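You operate a simulated robot arm through the tools that you are given. There is no shell and no other tool. Be economical: measure what you need, move in short steps, check, and stop when the job is done.

You run a simulated two-armed robot. Do the job below in one go: nothing can be reset, and whatever is moved stays where it is left.

JOB
Blow off balls No. 70 and No. 25, then cap both.
Fine: press a large cap home on each; stand the grey blower back in its holder. Set down upright: grey blower.

The check looks at the end state, three seconds after you hand in, the way a careful person would. Anything else that was tipped, shoved, dropped, spilled or broken makes it a failure. A push-on lid holds only when it is set on centred and level and pressed home; a screw cap is set on level and turned clockwise until tight.

ROBOT AND FRAMES
Two 7-joint arms with two-finger parallel grippers on one trunk, on a base that drives. Base frame: it is fixed to the floor where the robot stands at the start and does not move with it; the origin is under the middle of the robot, x ahead of it, y to its left, z up. Lengths are in cm, angles in rad, forces in N, time in s.
The left shoulder is at the start at [7, 16.3, 129.7], the right one opposite. With the tool pointing down near the work surface each hand reaches from about 24 to 84 cm from the robot's upright axis, wherever it stands, measured 20 degrees to its own side. Places, roughly: farthest upturned window [50, -110, 90]; large cap (6x6x3 cm) [50, 30, 80]; second upturned window [50, -100, 90]. Payload 3.43 kg a hand.
The tool frame of a hand sits at the grasp point between the pads (the TCP): z along the fingers, y along the line on which they close. The tips reach 3.4 cm beyond it. Largest opening 12.8 cm; finger width 2.4, thickness 1.2; the body of the gripper, 4.8 by 13 cm, starts 9.6 cm behind the TCP.
Orientation is that of the tool frame in the base frame, as [roll, pitch, yaw] about the fixed x, y, z axes, in that order (R = Rz(yaw) Ry(pitch) Rx(roll)). With the fingers straight down and closing along the base's y, the tool's x points along the base's -x, its y along +y and its z along -z.

CONTROLS
- The arms move only by the tool jog_arm. It takes "left_rows", "right_rows" or both (then of equal length, played together; a hand with none holds still); each is a list of rows, each an object (a shift or turn left out is 0, a gripper value left out holds the last) with "rot": the turn, a rotation vector about the base's x, y, z in rad, a list of three; "travel": the shift along the base's x, y, z in cm, a list of three; "jaw": the finger opening in cm, from 0 to 12.8. In form: [{"rot": [rx, ry, rz], "travel": [dx, dy, dz], "jaw": jaw}, ...]. A call has 1 to 12 rows; each row is the pose to reach, as a shift and turn from the pose commanded when the call began. Rows are played at 5 a second. More than 5 cm and 0.15 rad between two rows, or a gripper value outside its range, and nothing of the call is played. A pose out of reach is approached as far as the arm can. The call stops where the force on the tool passes 40 N (or 10 N more than at its start, if that is more) or the arm is blocked; 0.2 s more then pass. The fingers move at their own pace (about 15.3 cm/s each) and stop on an object; they squeeze with about 27 N. The grip force told is the motor's: it shows also when the fingers shut on nothing. Time passes only in rows, and 0.2 s behind the last, so rows that repeat a pose let the fingers close. The reply holds the time, the measured pose of the TCP, the force on the tool along the base axes, the opening and the grip force, in the units named above and with some noise, with the torque about the TCP (base axes, N m) and any sound that the robot's microphone picked up, and new pictures: "pictures" is both (left out), scene, wrist or none (wrist: the cameras of the hands that moved).
- Cameras (640 x 400 px; columns grow to the right, rows downward): "scene" is now at [12.83, -2.82, 149.95]; the picture's right is [-0.39, -0.92, -0.00], its down [-0.71, 0.31, -0.63] and it looks along [0.58, -0.25, -0.78] (base axes); focal length 252 px, centre (320, 200). "left" rides on the left gripper at [7.6, 1.1, -16] in its tool frame; the picture's right is [-0.15, 0.99, 0.00], its down [-0.88, -0.13, -0.46] and it looks along [-0.45, -0.07, 0.89] (tool axes); focal length 234 px, centre (320, 200). "right" rides on the right gripper at [7.6, -1.1, -16] in its tool frame; the picture's right is [0.15, 0.99, 0.00], its down [-0.88, 0.13, -0.46] and it looks along [-0.45, 0.07, 0.89] (tool axes); focal length 234 px, centre (320, 200). There is no depth. A picture from a camera that has moved, and an enlarged one, comes with that camera's place and axes in the base frame and with its lens. The place of the scene camera against the robot may be out by one fixed shift of up to 1.8 cm in any direction.
- move_column(by): slides the trunk up (or, below 0, down) by that many cm; the arms and the scene camera ride with it, the base frame stays. It gives what a move gives, with no picture.
- drive_base(legs): drives the robot by 1 to 6 legs, each [ahead, left, turn to the left] in cm, cm and rad, along the robot's own axes; the way and the turn of a leg run together, so that a leg with both is an arc; at most 150 cm and 3.142 rad a leg. The arms and the cameras ride along, it lands a little off, and it stops where it bumps. It gives what a move gives, and a new picture of the scene camera.
- turn_head(pan, tilt): turns the head with the scene camera to pan (to the left, within 1.501 rad either way) and tilt (down, from -0.506 to 1.204), counted from straight ahead of the robot. It gives what a move gives, and a new picture of the scene camera.
- close_up(camera, box): a new picture of the part [left, top, right, bottom] of that camera's present view, enlarged. The clock stands still meanwhile.
- sign_off(): hands the job in; it is judged then, once.

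Go step by step. Nothing tells you exact positions but the pictures and the camera data: compare them with the known pose of the tool, close in by small moves and look again before you grip or let go. The budget is 120 turns and 260 pictures, counting those below and the enlarged ones. Unless the task says otherwise, let go and move clear before handing in, and close with one line.

The tools are called after ">>>" as name(argument=value, ...) on one line, values as JSON. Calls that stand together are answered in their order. jog_arm: Moves the arms, as the interface text tells. Its arguments: {"type":"object","properties":{"left_rows":{"type":"array","items":{"type":"object","properties":{"rot":{"type":"array","items":{"type":"number"}},"travel":{"type":"array","items":{"type":"number"}},"jaw":{"type":"number"}}}},"right_rows":{"type":"array","items":{"type":"object","properties":{"rot":{"type":"array","items":{"type":"number"}},"travel":{"type":"array","items":{"type":"number"}},"jaw":{"type":"number"}}}},"pictures":{"type":"string","enum":["both","scene","wrist","none"]}},"required":[]} The other tools are called the same way: move_column (by) slides the trunk up or down; drive_base (legs) drives the base; turn_head (pan, tilt) turns the head that bears the scene camera; close_up (camera, box) takes an enlarged picture of a part of a camera's view; sign_off () hands the job in.

At the start:

```text
time: 0.0
left_eef_pos: [70.0, -5.68, 99.93]
left_orientation: [3.14, 0.0, -3.14]
left_ft_force: [-0.5, 0.4, 0.0]
left_torque: [0.0, 0.01, 0.01]
left_width: 12.8
left_finger_force: 0.0
right_eef_pos: [40.11, -52.47, 121.02]
right_orientation: [-3.141, 0.002, 3.141]
right_ft_force: [-0.6, 0.3, 1.5]
right_torque: [-0.02, -0.01, 0.0]
right_width: 12.81
right_finger_force: 0.1
trunk travel left (down, up): [-77.8, 16.2]
robot x, y, heading: [-0.21, -0.13, -0.0]
head pan, tilt: [-0.403, 0.89]
```

scene: 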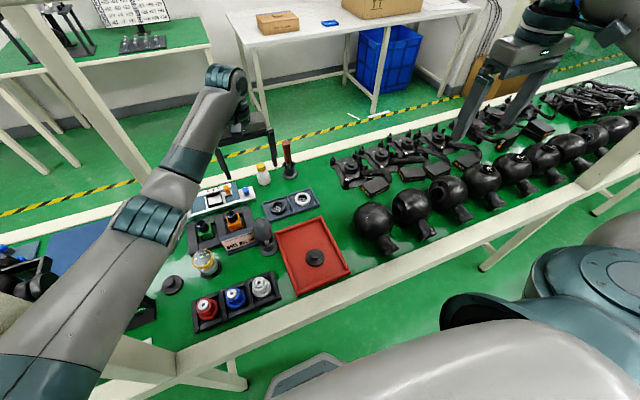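
right: 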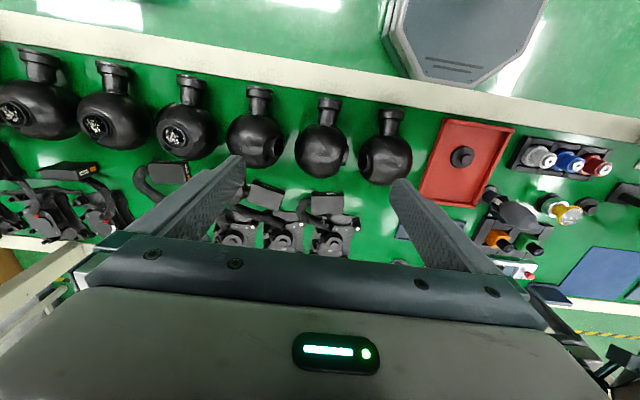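
left: 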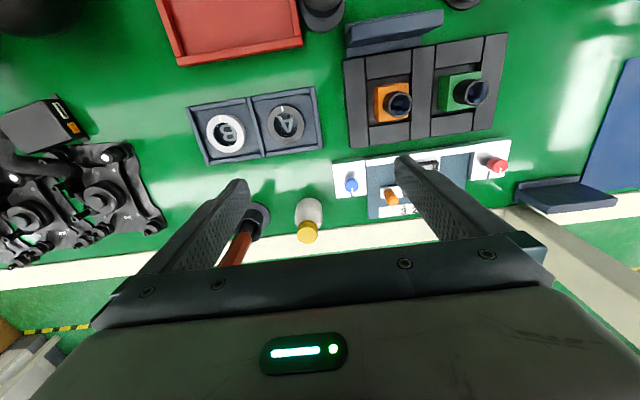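

I see a bench with a row of dark balls, a tray with a cap, bottles and devices. I'll take enlarged views to find the numbers, the blower and the caps.

>>> close_up(camera="scene", box=[160, 140, 360, 330])

>>> close_up(camera="scene", box=[340, 80, 640, 260])

>>> close_up(camera="right", box=[0, 30, 420, 270])

>>> close_up(camera="left", box=[140, 0, 640, 260])

```text
2.11 times, centred on (260, 235) of scene
camera zoom: at [12.83, -2.82, 149.95], right [-0.39, -0.92, 0.0], down [-0.71, 0.31, -0.63], along [0.58, -0.25, -0.78], focal length 530 px, centre (446, 126)
```

zoom: 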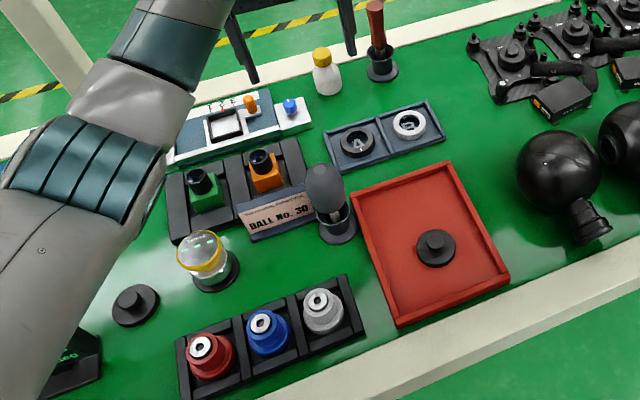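

```text
2.13 times, centred on (490, 170) of scene
camera zoom: at [12.83, -2.82, 149.95], right [-0.39, -0.92, 0.0], down [-0.71, 0.31, -0.63], along [0.58, -0.25, -0.78], focal length 537 px, centre (-43, 264)
```

zoom: 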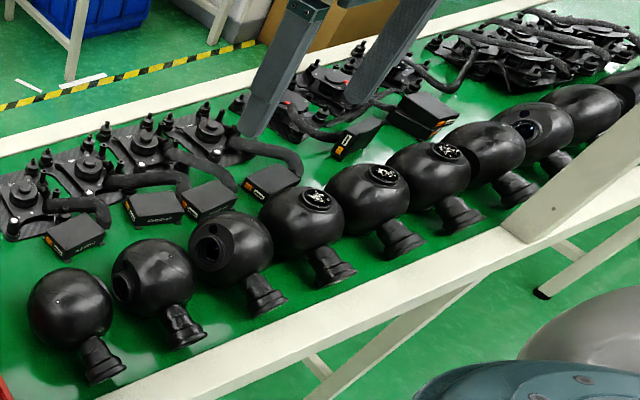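

```text
1.52 times, centred on (210, 150) of right
camera zoom: at [32.56, -53.61, 137.01], right [-0.15, 0.99, 0.0], down [0.88, 0.13, 0.46], along [0.45, 0.07, -0.89], focal length 357 px, centre (488, 276)
```

zoom: 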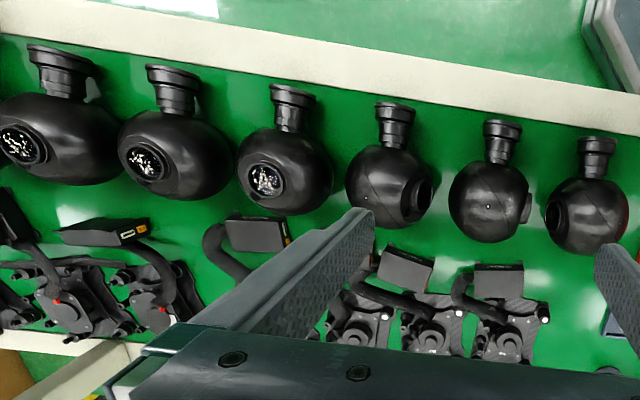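

```text
1.28 times, centred on (390, 130) of left
camera zoom: at [62.38, -4.6, 115.95], right [0.15, 0.99, 0.0], down [0.88, -0.13, 0.46], along [0.45, -0.07, -0.89], focal length 300 px, centre (230, 290)
```

zoom: 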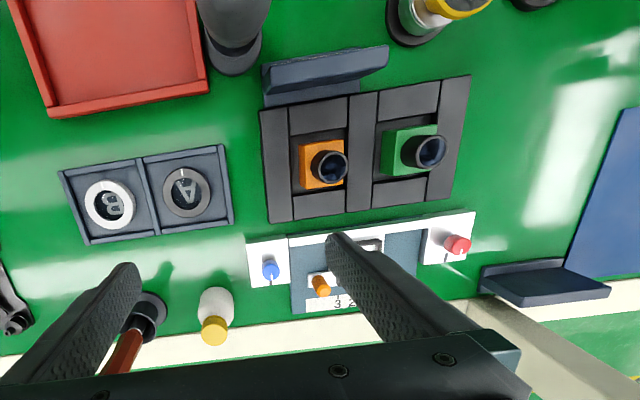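

The sign reads "BALL No. 30" and three balls show dusty windows facing up. I need to find the numbers, so I'll look around with the head first.

>>> turn_head(pan=-1.2, tilt=0.6)

>>> turn_head(pan=0.5, tilt=0.7)

>>> turn_head(pan=0.1, tilt=0.3)

```text
time: 1.1
left_eef_pos: [69.84, -5.66, 99.88]
left_orientation: [-3.139, 0.0, 3.141]
left_ft_force: [1.0, 0.1, -0.2]
left_torque: [-0.01, 0.01, 0.01]
left_width: 12.8
left_finger_force: 0.1
right_eef_pos: [40.16, -52.43, 121.07]
right_orientation: [-3.14, 0.0, 3.142]
right_ft_force: [0.2, 0.1, -0.1]
right_torque: [-0.01, -0.01, 0.04]
right_width: 12.8
right_finger_force: 0.0
trunk travel left (down, up): [-77.8, 16.2]
robot x, y, heading: [0.02, 0.31, 0.002]
head pan, tilt: [-1.201, 0.6]
camera scene: at [9.04, -8.07, 152.34], right [-0.93, -0.36, 0.0], down [-0.2, 0.53, -0.82], along [0.3, -0.77, -0.57], focal length 252 px, centre (320, 200)
```

scene: 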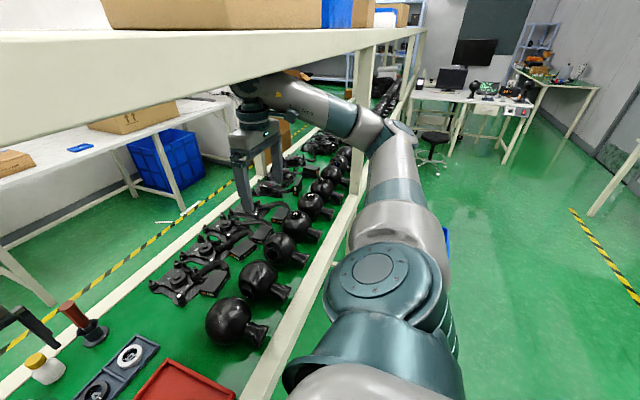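

```text
time: 2.9
left_eef_pos: [69.96, -5.68, 99.88]
left_orientation: [3.141, 0.0, -3.141]
left_ft_force: [0.7, -1.0, 1.0]
left_torque: [0.01, 0.01, 0.02]
left_width: 12.81
left_finger_force: 0.0
right_eef_pos: [40.13, -52.51, 121.05]
right_orientation: [-3.141, 0.0, 3.141]
right_ft_force: [-0.5, -1.2, 0.2]
right_torque: [0.01, 0.02, -0.01]
right_width: 12.79
right_finger_force: 0.1
trunk travel left (down, up): [-77.8, 16.2]
robot x, y, heading: [0.09, -0.07, -0.001]
head pan, tilt: [0.499, 0.7]
camera scene: at [13.3, 4.23, 151.48], right [0.48, -0.88, 0.0], down [-0.57, -0.31, -0.76], along [0.67, 0.37, -0.64], focal length 252 px, centre (320, 200)
```

scene: 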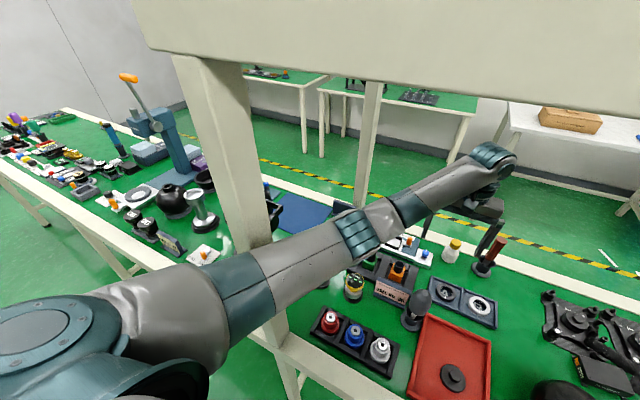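

```text
time: 3.7
left_eef_pos: [69.92, -5.71, 100.04]
left_orientation: [3.141, 0.001, 3.141]
left_ft_force: [0.5, -1.1, -0.3]
left_torque: [-0.02, 0.0, -0.04]
left_width: 12.79
left_finger_force: 0.0
right_eef_pos: [40.17, -52.52, 121.05]
right_orientation: [3.14, 0.0, -3.14]
right_ft_force: [0.1, 0.1, 0.0]
right_torque: [0.02, -0.05, 0.0]
right_width: 12.8
right_finger_force: 0.0
trunk travel left (down, up): [-77.8, 16.2]
robot x, y, heading: [0.4, -0.14, 0.001]
head pan, tilt: [0.099, 0.3]
camera scene: at [15.12, 1.1, 155.09], right [0.1, -0.99, 0.0], down [-0.3, -0.03, -0.95], along [0.95, 0.1, -0.3], focal length 252 px, centre (320, 200)
```

scene: 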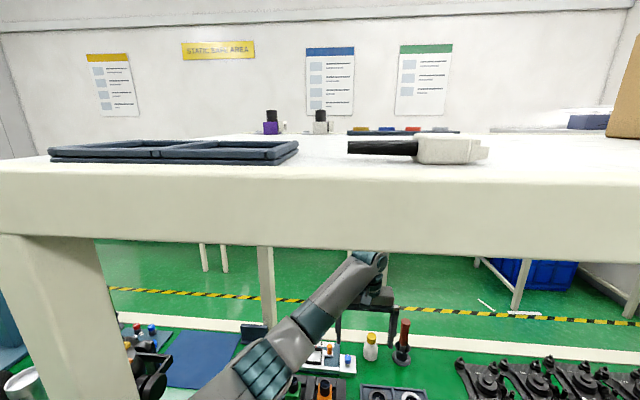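

A shelf stands overhead with posts at the front edge of the bench. I'll take a better look at the left-middle zone and at the sign.

>>> turn_head(pan=0.35, tilt=1.0)

>>> close_up(camera="scene", box=[240, 100, 500, 262])

>>> turn_head(pan=-0.9, tilt=0.75)

>>> close_up(camera="scene", box=[260, 100, 500, 250])

```text
time: 4.8
left_eef_pos: [69.93, -5.68, 99.95]
left_orientation: [3.14, 0.0, 3.141]
left_ft_force: [-0.8, 0.0, -0.5]
left_torque: [0.01, -0.02, -0.03]
left_width: 12.82
left_finger_force: 0.1
right_eef_pos: [40.15, -52.5, 121.08]
right_orientation: [3.141, 0.0, 3.141]
right_ft_force: [0.0, 0.1, 0.0]
right_torque: [0.0, 0.0, 0.02]
right_width: 12.78
right_finger_force: 0.1
trunk travel left (down, up): [-77.8, 16.2]
robot x, y, heading: [-0.04, 0.11, -0.001]
head pan, tilt: [0.351, 1.0]
camera scene: at [12.38, 2.56, 149.15], right [0.34, -0.94, 0.0], down [-0.79, -0.29, -0.54], along [0.51, 0.19, -0.84], focal length 252 px, centre (320, 200)
```

scene: 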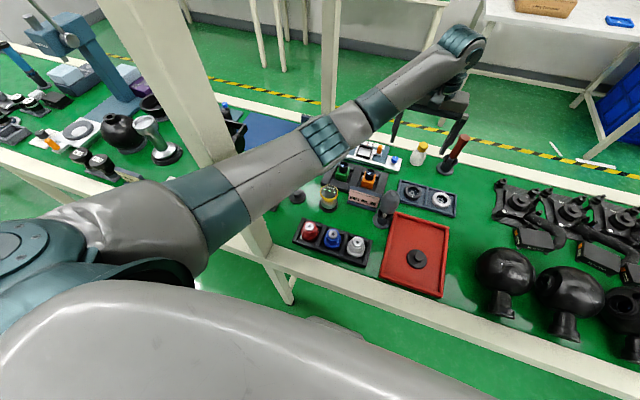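

```text
2.46 times, centred on (370, 181) of scene
camera zoom: at [12.38, 2.56, 149.15], right [0.34, -0.94, 0.0], down [-0.79, -0.29, -0.54], along [0.51, 0.19, -0.84], focal length 620 px, centre (197, 247)
```

zoom: 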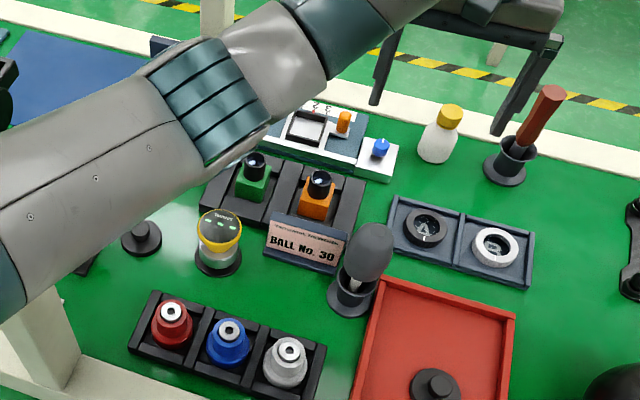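

```text
time: 6.2
left_eef_pos: [69.97, -5.58, 100.06]
left_orientation: [3.141, -0.001, 3.142]
left_ft_force: [0.3, -0.2, 0.5]
left_torque: [-0.03, 0.01, -0.04]
left_width: 12.8
left_finger_force: 0.0
right_eef_pos: [40.21, -52.38, 121.18]
right_orientation: [3.14, 0.001, -3.141]
right_ft_force: [-0.5, 0.5, -0.4]
right_torque: [-0.02, 0.02, 0.0]
right_width: 12.79
right_finger_force: 0.1
trunk travel left (down, up): [-77.8, 16.2]
robot x, y, heading: [0.09, 0.14, 0.002]
head pan, tilt: [-0.901, 0.75]
camera scene: at [10.99, -6.32, 151.06], right [-0.78, -0.62, 0.0], down [-0.42, 0.53, -0.73], along [0.45, -0.57, -0.68], focal length 252 px, centre (320, 200)
```

scene: 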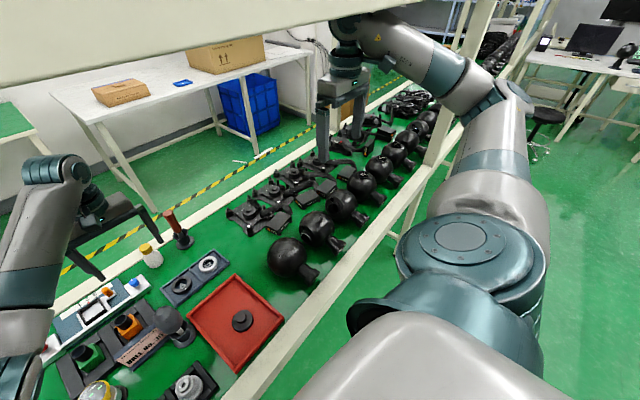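

```text
2.67 times, centred on (380, 175) of scene
camera zoom: at [10.99, -6.32, 151.06], right [-0.78, -0.62, 0.0], down [-0.42, 0.53, -0.73], along [0.45, -0.57, -0.68], focal length 671 px, centre (160, 267)
```

zoom: 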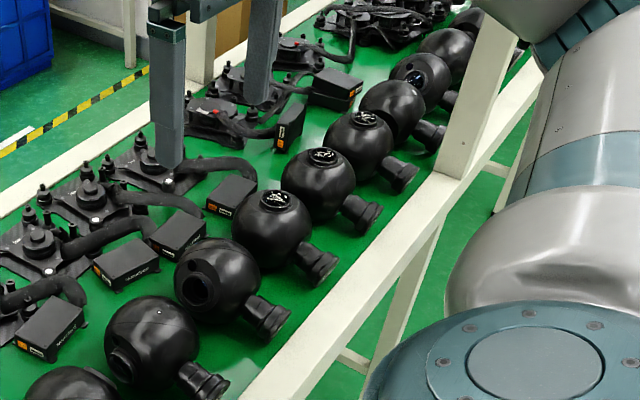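

The sign only gives one number. I'll drive right so the right wrist camera can read the balls.

>>> drive_base(legs=[[0, -40, 0]])

>>> close_up(camera="right", box=[0, 0, 640, 260])

```text
time: 8.7
left_eef_pos: [69.99, -45.85, 99.92]
left_orientation: [3.141, 0.001, 3.14]
left_ft_force: [-0.1, 0.9, 0.3]
left_torque: [0.0, 0.0, -0.01]
left_width: 12.81
left_finger_force: 0.1
right_eef_pos: [39.93, -92.58, 121.15]
right_orientation: [-3.14, 0.0, 3.139]
right_ft_force: [-0.2, -0.1, 0.4]
right_torque: [-0.01, -0.02, 0.0]
right_width: 12.82
right_finger_force: 0.0
trunk travel left (down, up): [-77.8, 16.2]
robot x, y, heading: [-0.05, -40.35, -0.004]
head pan, tilt: [-0.901, 0.75]
camera scene: at [10.92, -46.44, 151.06], right [-0.78, -0.62, 0.0], down [-0.42, 0.53, -0.73], along [0.45, -0.57, -0.68], focal length 252 px, centre (320, 200)
```

scene: 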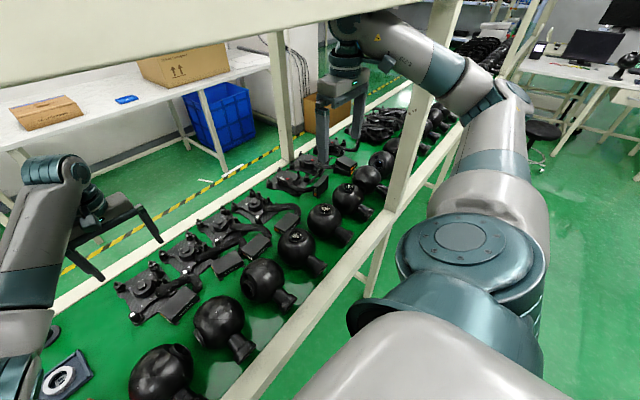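

```text
1.00 times, centred on (320, 130) of right
camera zoom: at [32.41, -93.77, 137.04], right [-0.14, 0.99, 0.0], down [0.88, 0.13, 0.46], along [0.45, 0.07, -0.89], focal length 234 px, centre (320, 270)
```

zoom: 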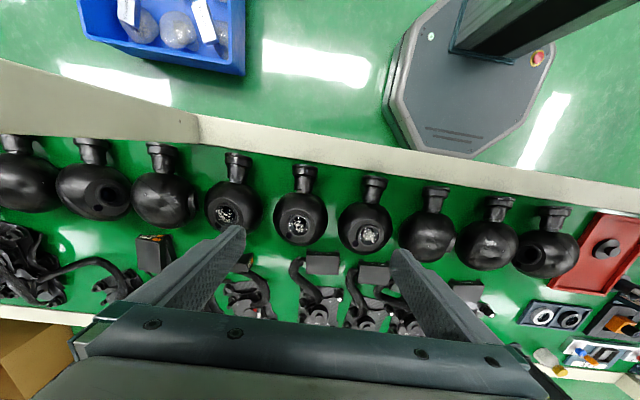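

>>> close_up(camera="right", box=[190, 130, 410, 270])

>>> close_up(camera="scene", box=[250, 140, 400, 240])

```text
2.86 times, centred on (300, 200) of right
camera zoom: at [32.41, -93.77, 137.04], right [-0.14, 0.99, 0.0], down [0.88, 0.13, 0.46], along [0.45, 0.07, -0.89], focal length 669 px, centre (377, 200)
```

zoom: 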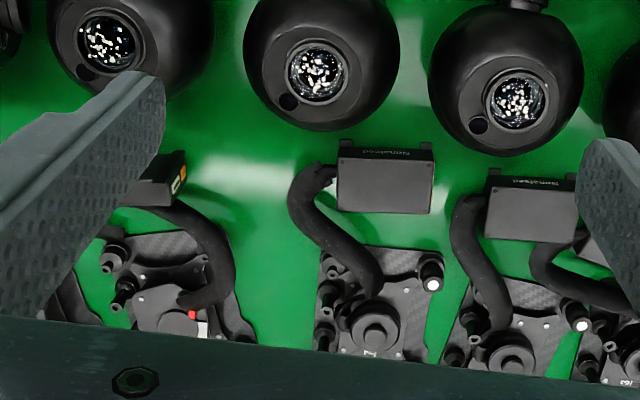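

```text
4.00 times, centred on (325, 190) of scene
camera zoom: at [10.92, -46.44, 151.06], right [-0.78, -0.62, 0.0], down [-0.42, 0.53, -0.73], along [0.45, -0.57, -0.68], focal length 1007 px, centre (300, 240)
```

zoom: 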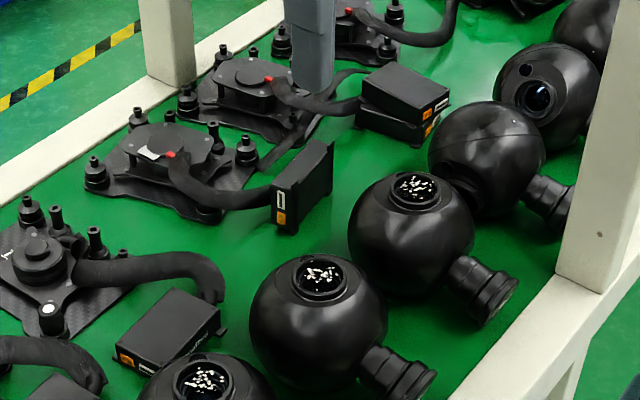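

>>> close_up(camera="left", box=[0, 0, 640, 270])

>>> turn_head(pan=-0.55, tilt=0.9)

>>> close_up(camera="scene", box=[160, 100, 400, 250])

>>> close_up(camera="scene", box=[330, 30, 570, 180])

```text
1.00 times, centred on (320, 135) of left
camera zoom: at [62.34, -44.8, 115.95], right [0.15, 0.99, 0.0], down [0.88, -0.13, 0.46], along [0.45, -0.07, -0.89], focal length 234 px, centre (320, 265)
```

zoom: 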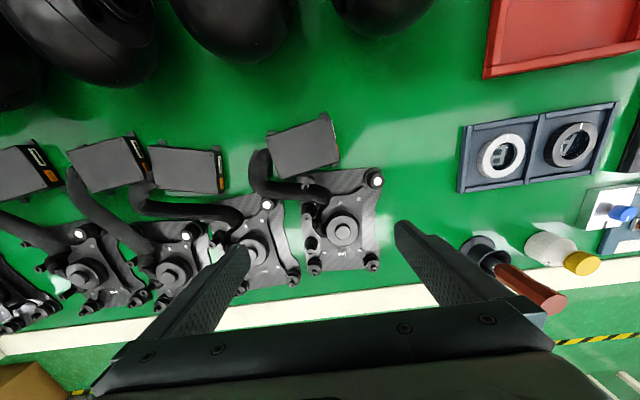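

```text
time: 9.6
left_eef_pos: [69.98, -45.94, 100.0]
left_orientation: [-3.141, 0.001, 3.139]
left_ft_force: [0.9, 0.4, 0.0]
left_torque: [0.0, 0.08, 0.03]
left_width: 12.78
left_finger_force: 0.0
right_eef_pos: [40.04, -92.67, 121.07]
right_orientation: [3.141, 0.0, 3.14]
right_ft_force: [0.0, 1.0, 0.4]
right_torque: [0.03, 0.01, 0.0]
right_width: 12.82
right_finger_force: 0.1
trunk travel left (down, up): [-77.8, 16.2]
robot x, y, heading: [-0.4, -40.39, 0.0]
head pan, tilt: [-0.55, 0.901]
camera scene: at [12.22, -43.99, 149.87], right [-0.52, -0.85, 0.0], down [-0.67, 0.41, -0.62], along [0.53, -0.33, -0.78], focal length 252 px, centre (320, 200)
```

scene: 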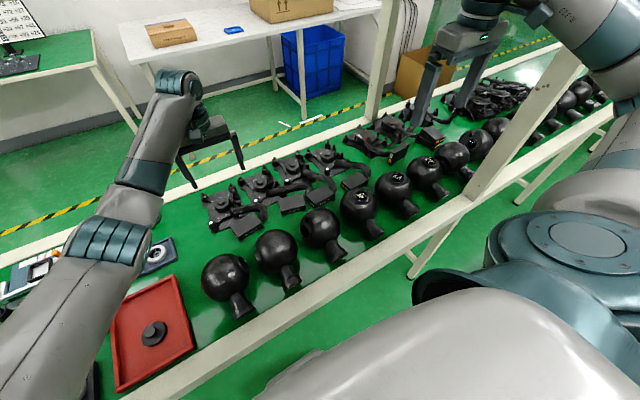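

```text
2.67 times, centred on (280, 175) of scene
camera zoom: at [12.22, -43.99, 149.87], right [-0.52, -0.85, 0.0], down [-0.67, 0.41, -0.62], along [0.53, -0.33, -0.78], focal length 671 px, centre (427, 267)
```

zoom: 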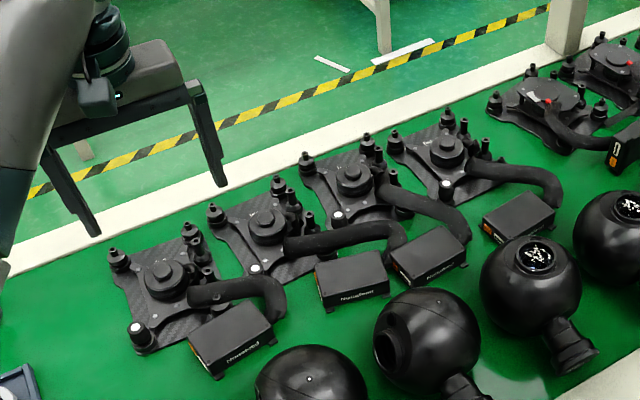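

```text
2.67 times, centred on (450, 105) of scene
camera zoom: at [12.22, -43.99, 149.87], right [-0.52, -0.85, 0.0], down [-0.67, 0.41, -0.62], along [0.53, -0.33, -0.78], focal length 671 px, centre (-27, 453)
```

zoom: 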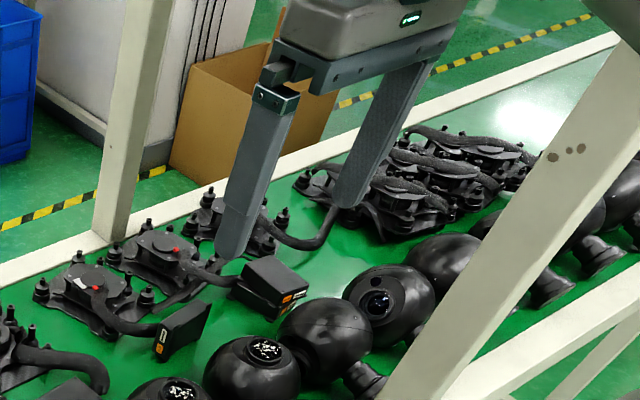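

A board on the back-left table carries number text; I'll zoom into it.

>>> turn_head(pan=0.0, tilt=0.5)

>>> close_up(camera="scene", box=[150, 100, 350, 225])

```text
time: 10.5
left_eef_pos: [69.89, -46.02, 99.93]
left_orientation: [3.141, 0.001, 3.139]
left_ft_force: [0.2, 0.1, -0.6]
left_torque: [0.01, 0.0, 0.03]
left_width: 12.8
left_finger_force: 0.1
right_eef_pos: [40.13, -92.65, 121.07]
right_orientation: [-3.142, -0.002, 3.14]
right_ft_force: [-0.1, -0.9, -0.2]
right_torque: [-0.01, -0.05, 0.02]
right_width: 12.82
right_finger_force: 0.0
trunk travel left (down, up): [-77.8, 16.2]
robot x, y, heading: [0.0, -40.28, -0.003]
head pan, tilt: [0.0, 0.499]
camera scene: at [14.89, -40.05, 153.25], right [0.0, -1.0, 0.0], down [-0.48, 0.0, -0.88], along [0.88, 0.0, -0.48], focal length 252 px, centre (320, 200)
```

scene: 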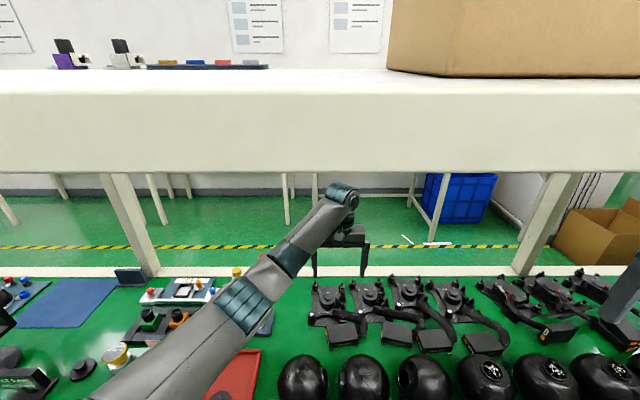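

```text
3.20 times, centred on (250, 162) of scene
camera zoom: at [14.89, -40.05, 153.25], right [0.0, -1.0, 0.0], down [-0.48, 0.0, -0.88], along [0.88, 0.0, -0.48], focal length 806 px, centre (544, 320)
```

zoom: 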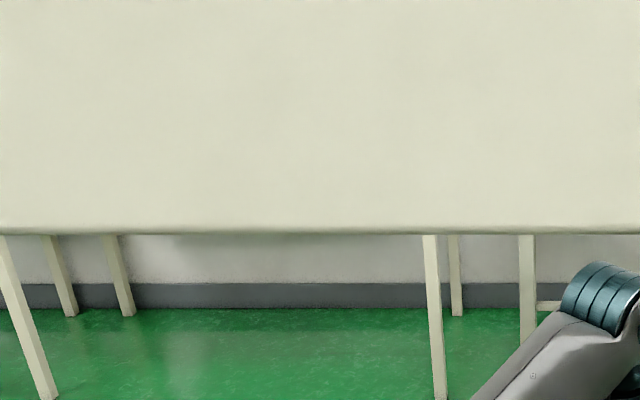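

>>> turn_head(pan=-0.65, tilt=0.85)

>>> close_up(camera="scene", box=[310, 155, 390, 205])

>>> close_up(camera="scene", box=[380, 130, 460, 180])

>>> close_up(camera="right", box=[270, 160, 350, 210])

```text
time: 11.6
left_eef_pos: [70.03, -46.05, 100.07]
left_orientation: [3.141, 0.001, 3.138]
left_ft_force: [-0.2, -0.2, 0.3]
left_torque: [-0.01, 0.02, -0.03]
left_width: 12.79
left_finger_force: 0.1
right_eef_pos: [39.91, -92.72, 121.03]
right_orientation: [-3.141, 0.0, 3.139]
right_ft_force: [0.1, 0.1, 0.8]
right_torque: [-0.05, -0.04, 0.0]
right_width: 12.81
right_finger_force: 0.1
trunk travel left (down, up): [-77.8, 16.2]
robot x, y, heading: [0.08, -40.24, 0.003]
head pan, tilt: [-0.649, 0.85]
camera scene: at [12.02, -44.74, 150.26], right [-0.61, -0.8, 0.0], down [-0.6, 0.45, -0.66], along [0.53, -0.4, -0.75], focal length 252 px, centre (320, 200)
```

scene: 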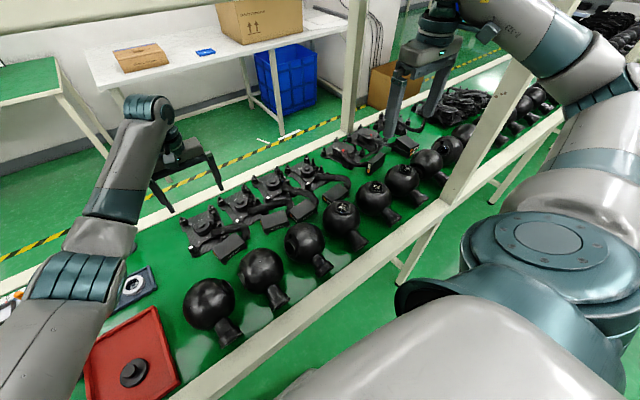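

```text
8.00 times, centred on (350, 180) of scene
camera zoom: at [12.02, -44.74, 150.26], right [-0.61, -0.8, 0.0], down [-0.6, 0.45, -0.66], along [0.53, -0.4, -0.75], focal length 2014 px, centre (80, 360)
```

zoom: 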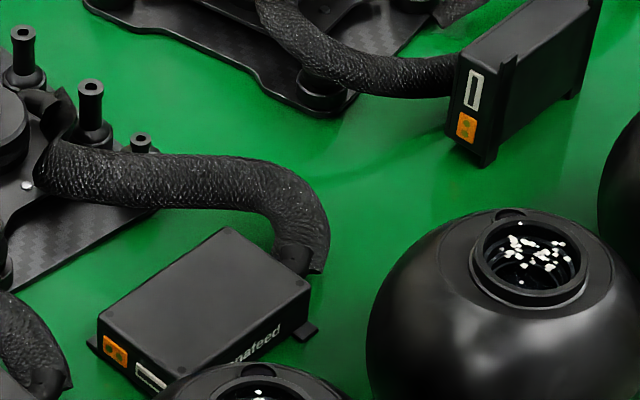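

```text
8.00 times, centred on (420, 155) of scene
camera zoom: at [12.02, -44.74, 150.26], right [-0.61, -0.8, 0.0], down [-0.6, 0.45, -0.66], along [0.53, -0.4, -0.75], focal length 2014 px, centre (-480, 560)
```

zoom: 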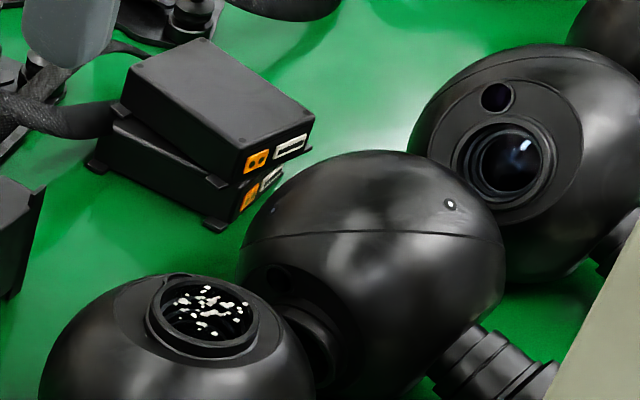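

```text
8.00 times, centred on (310, 185) of right
camera zoom: at [32.42, -93.83, 137.01], right [-0.14, 0.99, 0.0], down [0.88, 0.13, 0.46], along [0.45, 0.07, -0.89], focal length 1873 px, centre (400, 320)
```

zoom: 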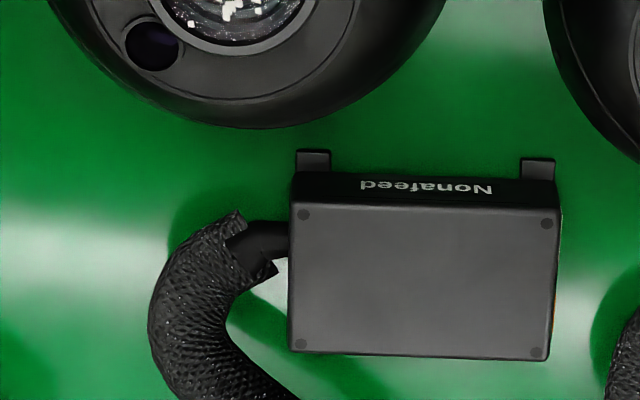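

>>> close_up(camera="right", box=[200, 20, 300, 110])

>>> close_up(camera="right", box=[270, 20, 400, 101])

```text
4.44 times, centred on (250, 65) of right
camera zoom: at [32.42, -93.83, 137.01], right [-0.14, 0.99, 0.0], down [0.88, 0.13, 0.46], along [0.45, 0.07, -0.89], focal length 1041 px, centre (631, 800)
```

zoom: 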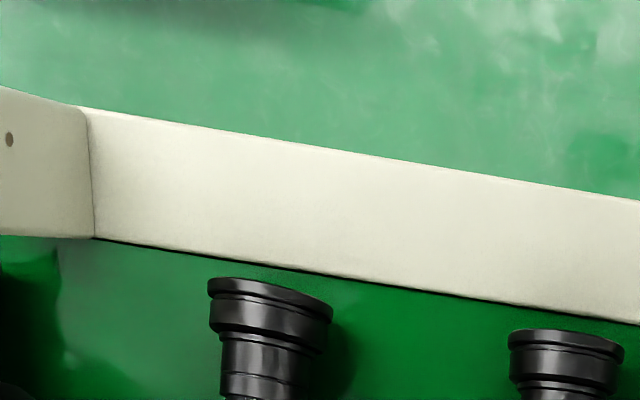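

```text
4.92 times, centred on (335, 60) of right
camera zoom: at [32.42, -93.83, 137.01], right [-0.14, 0.99, 0.0], down [0.88, 0.13, 0.46], along [0.45, 0.07, -0.89], focal length 1153 px, centre (246, 887)
```

zoom: 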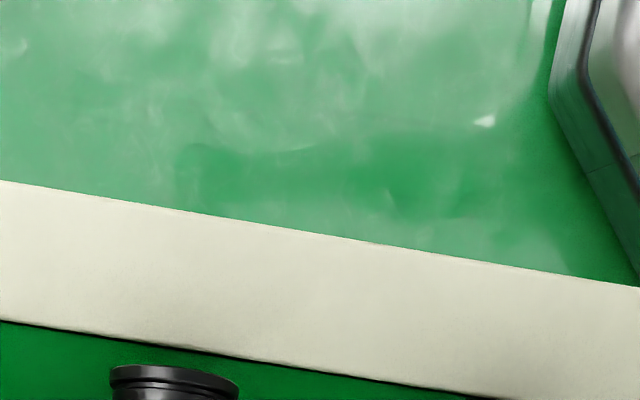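

>>> close_up(camera="right", box=[200, 60, 264, 100])

>>> close_up(camera="right", box=[270, 130, 334, 170])

>>> close_up(camera="right", box=[336, 140, 400, 180])

>>> close_up(camera="right", box=[200, 110, 264, 160])

```text
10.00 times, centred on (232, 80) of right
camera zoom: at [32.42, -93.83, 137.01], right [-0.14, 0.99, 0.0], down [0.88, 0.13, 0.46], along [0.45, 0.07, -0.89], focal length 2342 px, centre (1200, 1400)
```

zoom: 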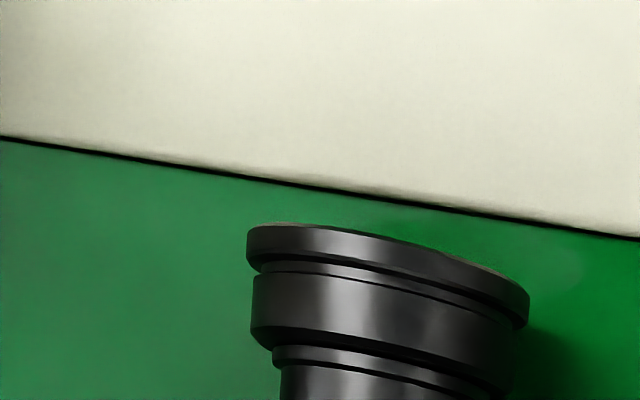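

```text
10.00 times, centred on (302, 150) of right
camera zoom: at [32.42, -93.83, 137.01], right [-0.14, 0.99, 0.0], down [0.88, 0.13, 0.46], along [0.45, 0.07, -0.89], focal length 2342 px, centre (500, 700)
```

zoom: 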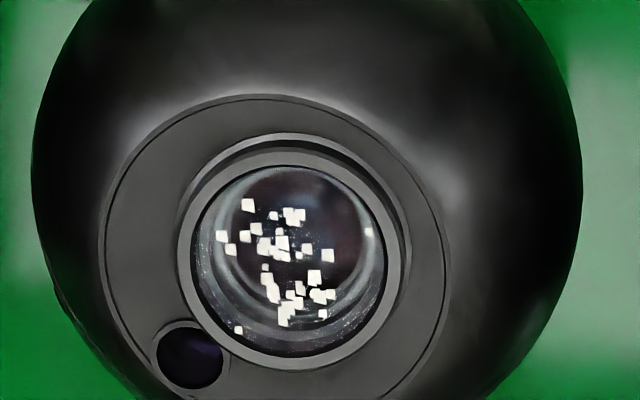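

```text
10.00 times, centred on (368, 160) of right
camera zoom: at [32.42, -93.83, 137.01], right [-0.14, 0.99, 0.0], down [0.88, 0.13, 0.46], along [0.45, 0.07, -0.89], focal length 2342 px, centre (-160, 600)
```

zoom: 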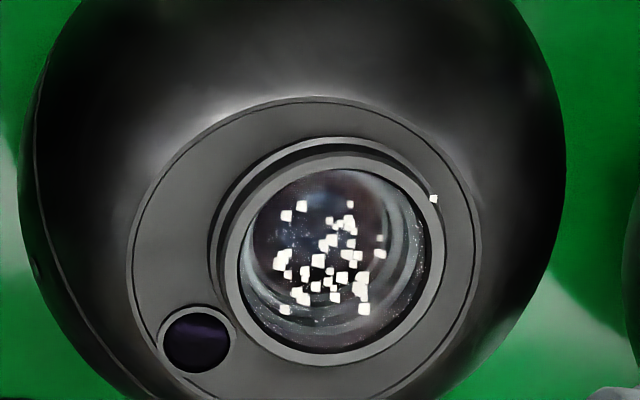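

```text
8.00 times, centred on (232, 135) of right
camera zoom: at [32.42, -93.83, 137.01], right [-0.14, 0.99, 0.0], down [0.88, 0.13, 0.46], along [0.45, 0.07, -0.89], focal length 1873 px, centre (1024, 720)
```

zoom: 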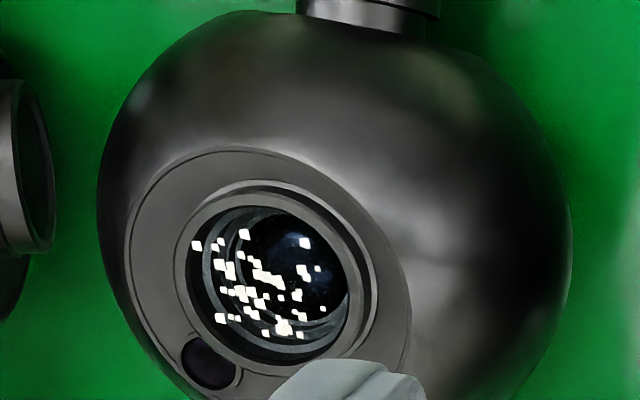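

>>> close_up(camera="left", box=[40, 80, 200, 180])

>>> close_up(camera="left", box=[220, 90, 380, 190])

>>> close_up(camera="scene", box=[180, 160, 330, 254])

>>> close_up(camera="scene", box=[180, 255, 340, 355])

```text
4.00 times, centred on (120, 130) of left
camera zoom: at [62.34, -44.86, 115.94], right [0.15, 0.99, 0.0], down [0.88, -0.13, 0.46], along [0.45, -0.07, -0.89], focal length 937 px, centre (1120, 480)
```

zoom: 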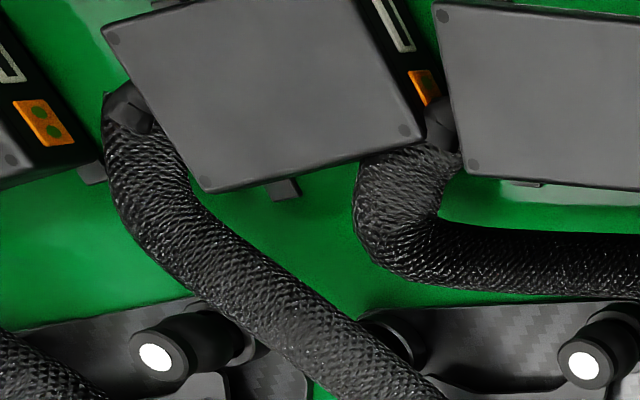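

```text
4.00 times, centred on (300, 140) of left
camera zoom: at [62.34, -44.86, 115.94], right [0.15, 0.99, 0.0], down [0.88, -0.13, 0.46], along [0.45, -0.07, -0.89], focal length 937 px, centre (400, 440)
```

zoom: 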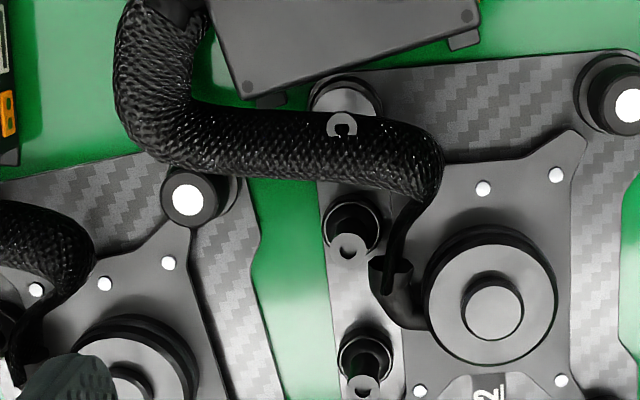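

```text
4.26 times, centred on (255, 207) of scene
camera zoom: at [12.02, -44.74, 150.26], right [-0.61, -0.8, 0.0], down [-0.6, 0.45, -0.66], along [0.53, -0.4, -0.75], focal length 1071 px, centre (597, 170)
```

zoom: 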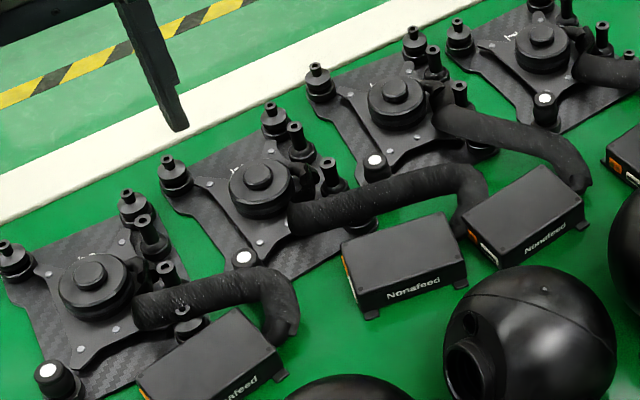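

```text
4.00 times, centred on (260, 305) of scene
camera zoom: at [12.02, -44.74, 150.26], right [-0.61, -0.8, 0.0], down [-0.6, 0.45, -0.66], along [0.53, -0.4, -0.75], focal length 1007 px, centre (560, -220)
```

zoom: 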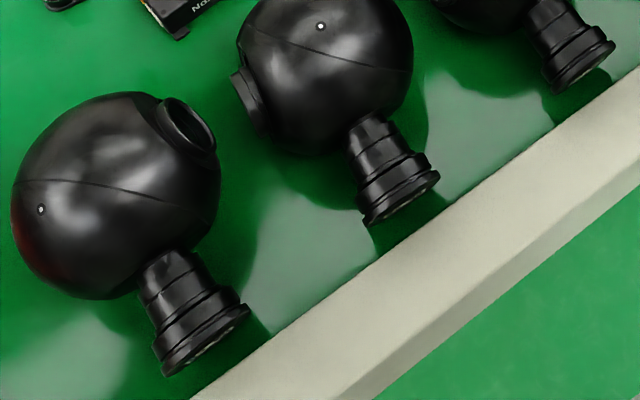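

>>> close_up(camera="scene", box=[215, 180, 255, 205])

>>> close_up(camera="scene", box=[280, 150, 320, 175])

>>> close_up(camera="left", box=[300, 160, 380, 210])

>>> close_up(camera="scene", box=[320, 120, 440, 190])

```text
16.00 times, centred on (235, 192) of scene
camera zoom: at [12.02, -44.74, 150.26], right [-0.61, -0.8, 0.0], down [-0.6, 0.45, -0.66], along [0.53, -0.4, -0.75], focal length 4028 px, centre (1680, 320)
```

zoom: 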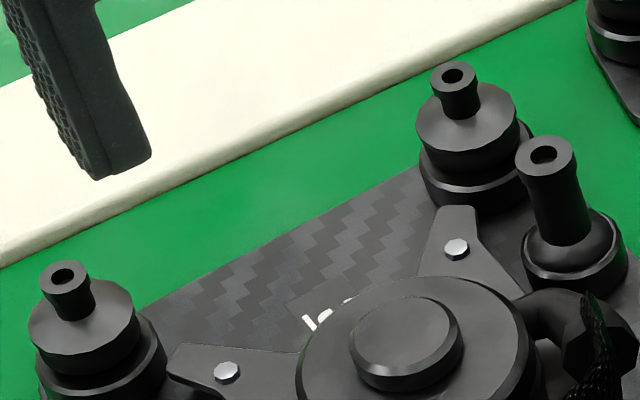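

```text
16.00 times, centred on (300, 162) of scene
camera zoom: at [12.02, -44.74, 150.26], right [-0.61, -0.8, 0.0], down [-0.6, 0.45, -0.66], along [0.53, -0.4, -0.75], focal length 4028 px, centre (640, 800)
```

zoom: 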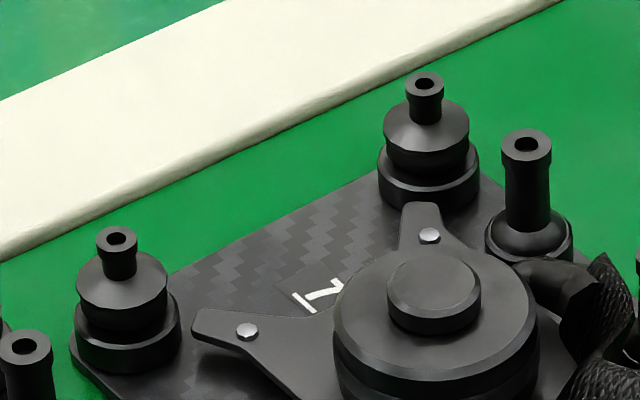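

```text
8.00 times, centred on (340, 185) of left
camera zoom: at [62.34, -44.86, 115.94], right [0.15, 0.99, 0.0], down [0.88, -0.13, 0.46], along [0.45, -0.07, -0.89], focal length 1873 px, centre (160, 320)
```

zoom: 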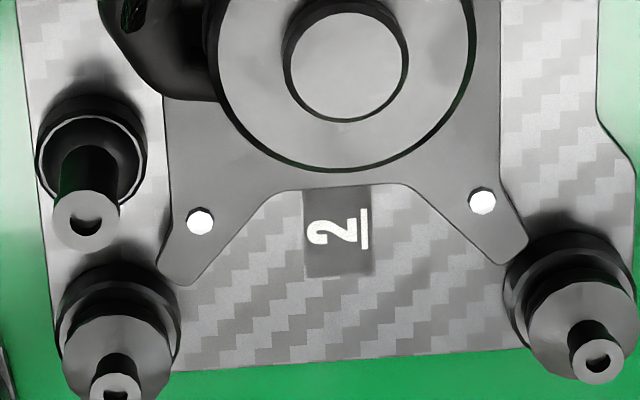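

```text
5.33 times, centred on (380, 155) of scene
camera zoom: at [12.02, -44.74, 150.26], right [-0.61, -0.8, 0.0], down [-0.6, 0.45, -0.66], along [0.53, -0.4, -0.75], focal length 1343 px, centre (0, 440)
```

zoom: 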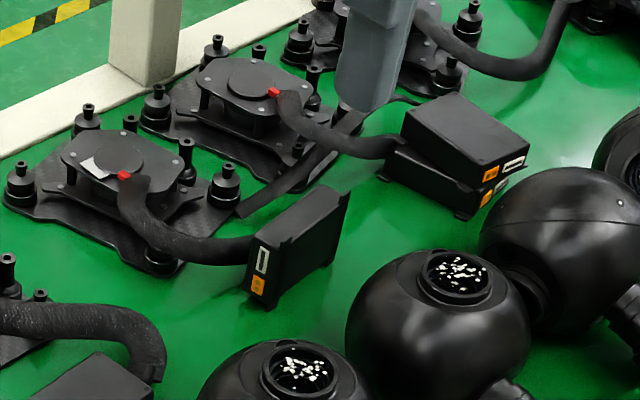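

>>> close_up(camera="scene", box=[210, 320, 250, 345])

>>> close_up(camera="scene", box=[330, 205, 380, 255])

>>> close_up(camera="scene", box=[370, 190, 435, 230])

```text
16.00 times, centred on (230, 332) of scene
camera zoom: at [12.02, -44.74, 150.26], right [-0.61, -0.8, 0.0], down [-0.6, 0.45, -0.66], along [0.53, -0.4, -0.75], focal length 4028 px, centre (1760, -1920)
```

zoom: 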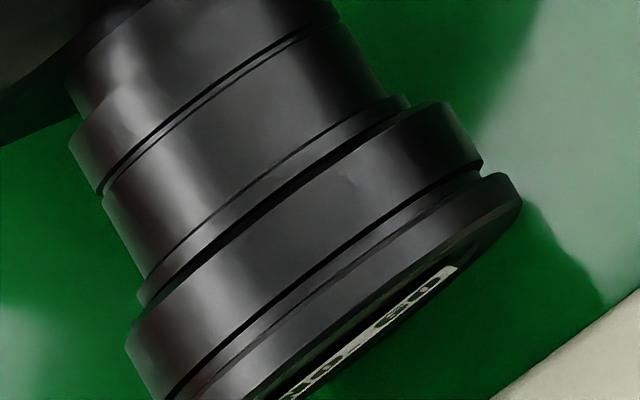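

```text
8.00 times, centred on (355, 230) of scene
camera zoom: at [12.02, -44.74, 150.26], right [-0.61, -0.8, 0.0], down [-0.6, 0.45, -0.66], along [0.53, -0.4, -0.75], focal length 2014 px, centre (40, -40)
```

zoom: 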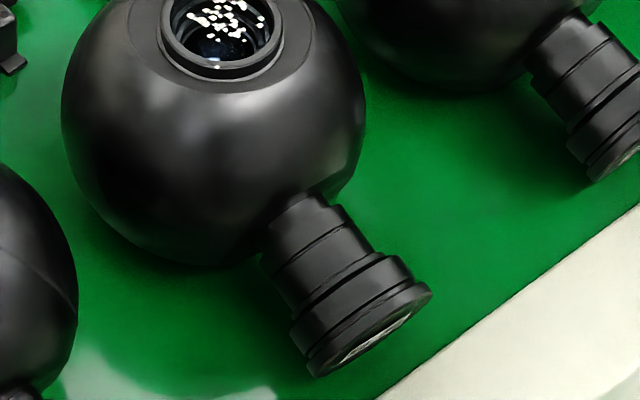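

```text
9.85 times, centred on (402, 210) of scene
camera zoom: at [12.02, -44.74, 150.26], right [-0.61, -0.8, 0.0], down [-0.6, 0.45, -0.66], along [0.53, -0.4, -0.75], focal length 2479 px, centre (-492, 102)
```

zoom: 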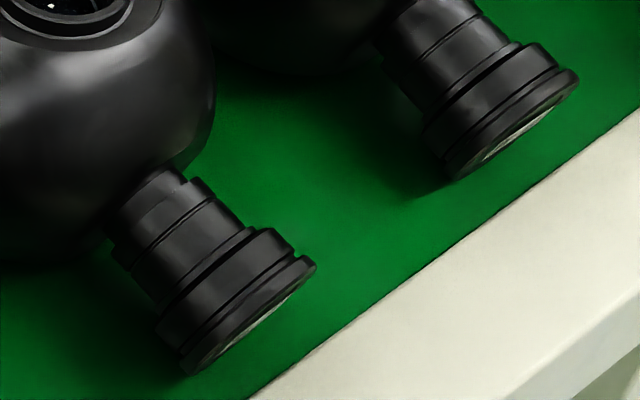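

The neck flanges carry labels ("No. 60" on the nearest ball). I'll raise the left hand a little and back away to read them.

>>> jog_arm(left_rows=[{"travel": [0, 0, 4]}, {"travel": [0, 0, 8]}], pictures="none")

>>> drive_base(legs=[[-35, 0, 0]])

>>> close_up(camera="scene", box=[320, 60, 560, 210])

```text
time: 12.2
left_eef_pos: [69.78, -46.09, 107.94]
left_orientation: [3.14, 0.001, 3.14]
left_ft_force: [-0.4, -0.3, -0.7]
left_torque: [-0.01, -0.01, 0.0]
left_width: 12.78
left_finger_force: 0.1
right_eef_pos: [39.91, -92.67, 121.08]
right_orientation: [3.141, -0.001, 3.14]
right_ft_force: [-0.3, -0.2, 0.2]
right_torque: [0.0, 0.03, -0.03]
right_width: 12.78
right_finger_force: 0.0
trunk travel left (down, up): [-77.8, 16.2]
robot x, y, heading: [0.24, -40.29, 0.002]
head pan, tilt: [-0.649, 0.85]
```

```text
time: 14.4
left_eef_pos: [34.75, -45.72, 107.86]
left_orientation: [-3.141, -0.001, -3.139]
left_ft_force: [-0.4, -0.5, 0.4]
left_torque: [-0.01, -0.03, 0.02]
left_width: 12.81
left_finger_force: 0.1
right_eef_pos: [5.23, -92.36, 121.09]
right_orientation: [3.141, -0.002, -3.139]
right_ft_force: [-0.5, -1.1, 0.5]
right_torque: [0.03, -0.01, 0.01]
right_width: 12.81
right_finger_force: 0.0
trunk travel left (down, up): [-77.8, 16.2]
robot x, y, heading: [-35.08, -40.41, 0.001]
head pan, tilt: [-0.649, 0.85]
camera scene: at [-23.04, -44.67, 150.26], right [-0.6, -0.8, 0.0], down [-0.6, 0.45, -0.66], along [0.53, -0.4, -0.75], focal length 252 px, centre (320, 200)
```

scene: 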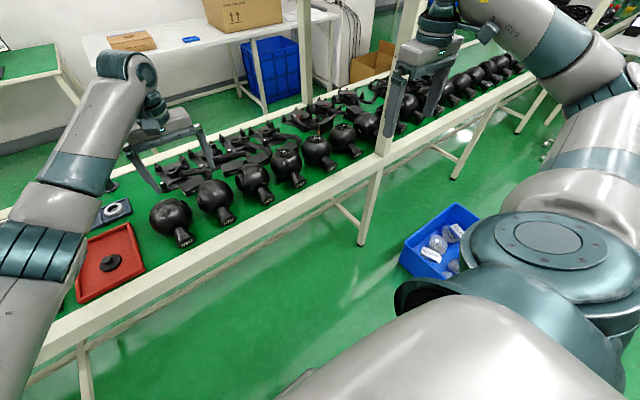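

```text
2.67 times, centred on (440, 135) of scene
camera zoom: at [-23.04, -44.67, 150.26], right [-0.6, -0.8, 0.0], down [-0.6, 0.45, -0.66], along [0.53, -0.4, -0.75], focal length 671 px, centre (0, 373)
```

zoom: 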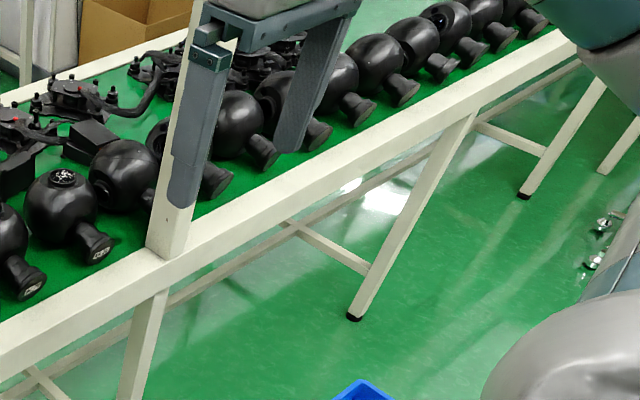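

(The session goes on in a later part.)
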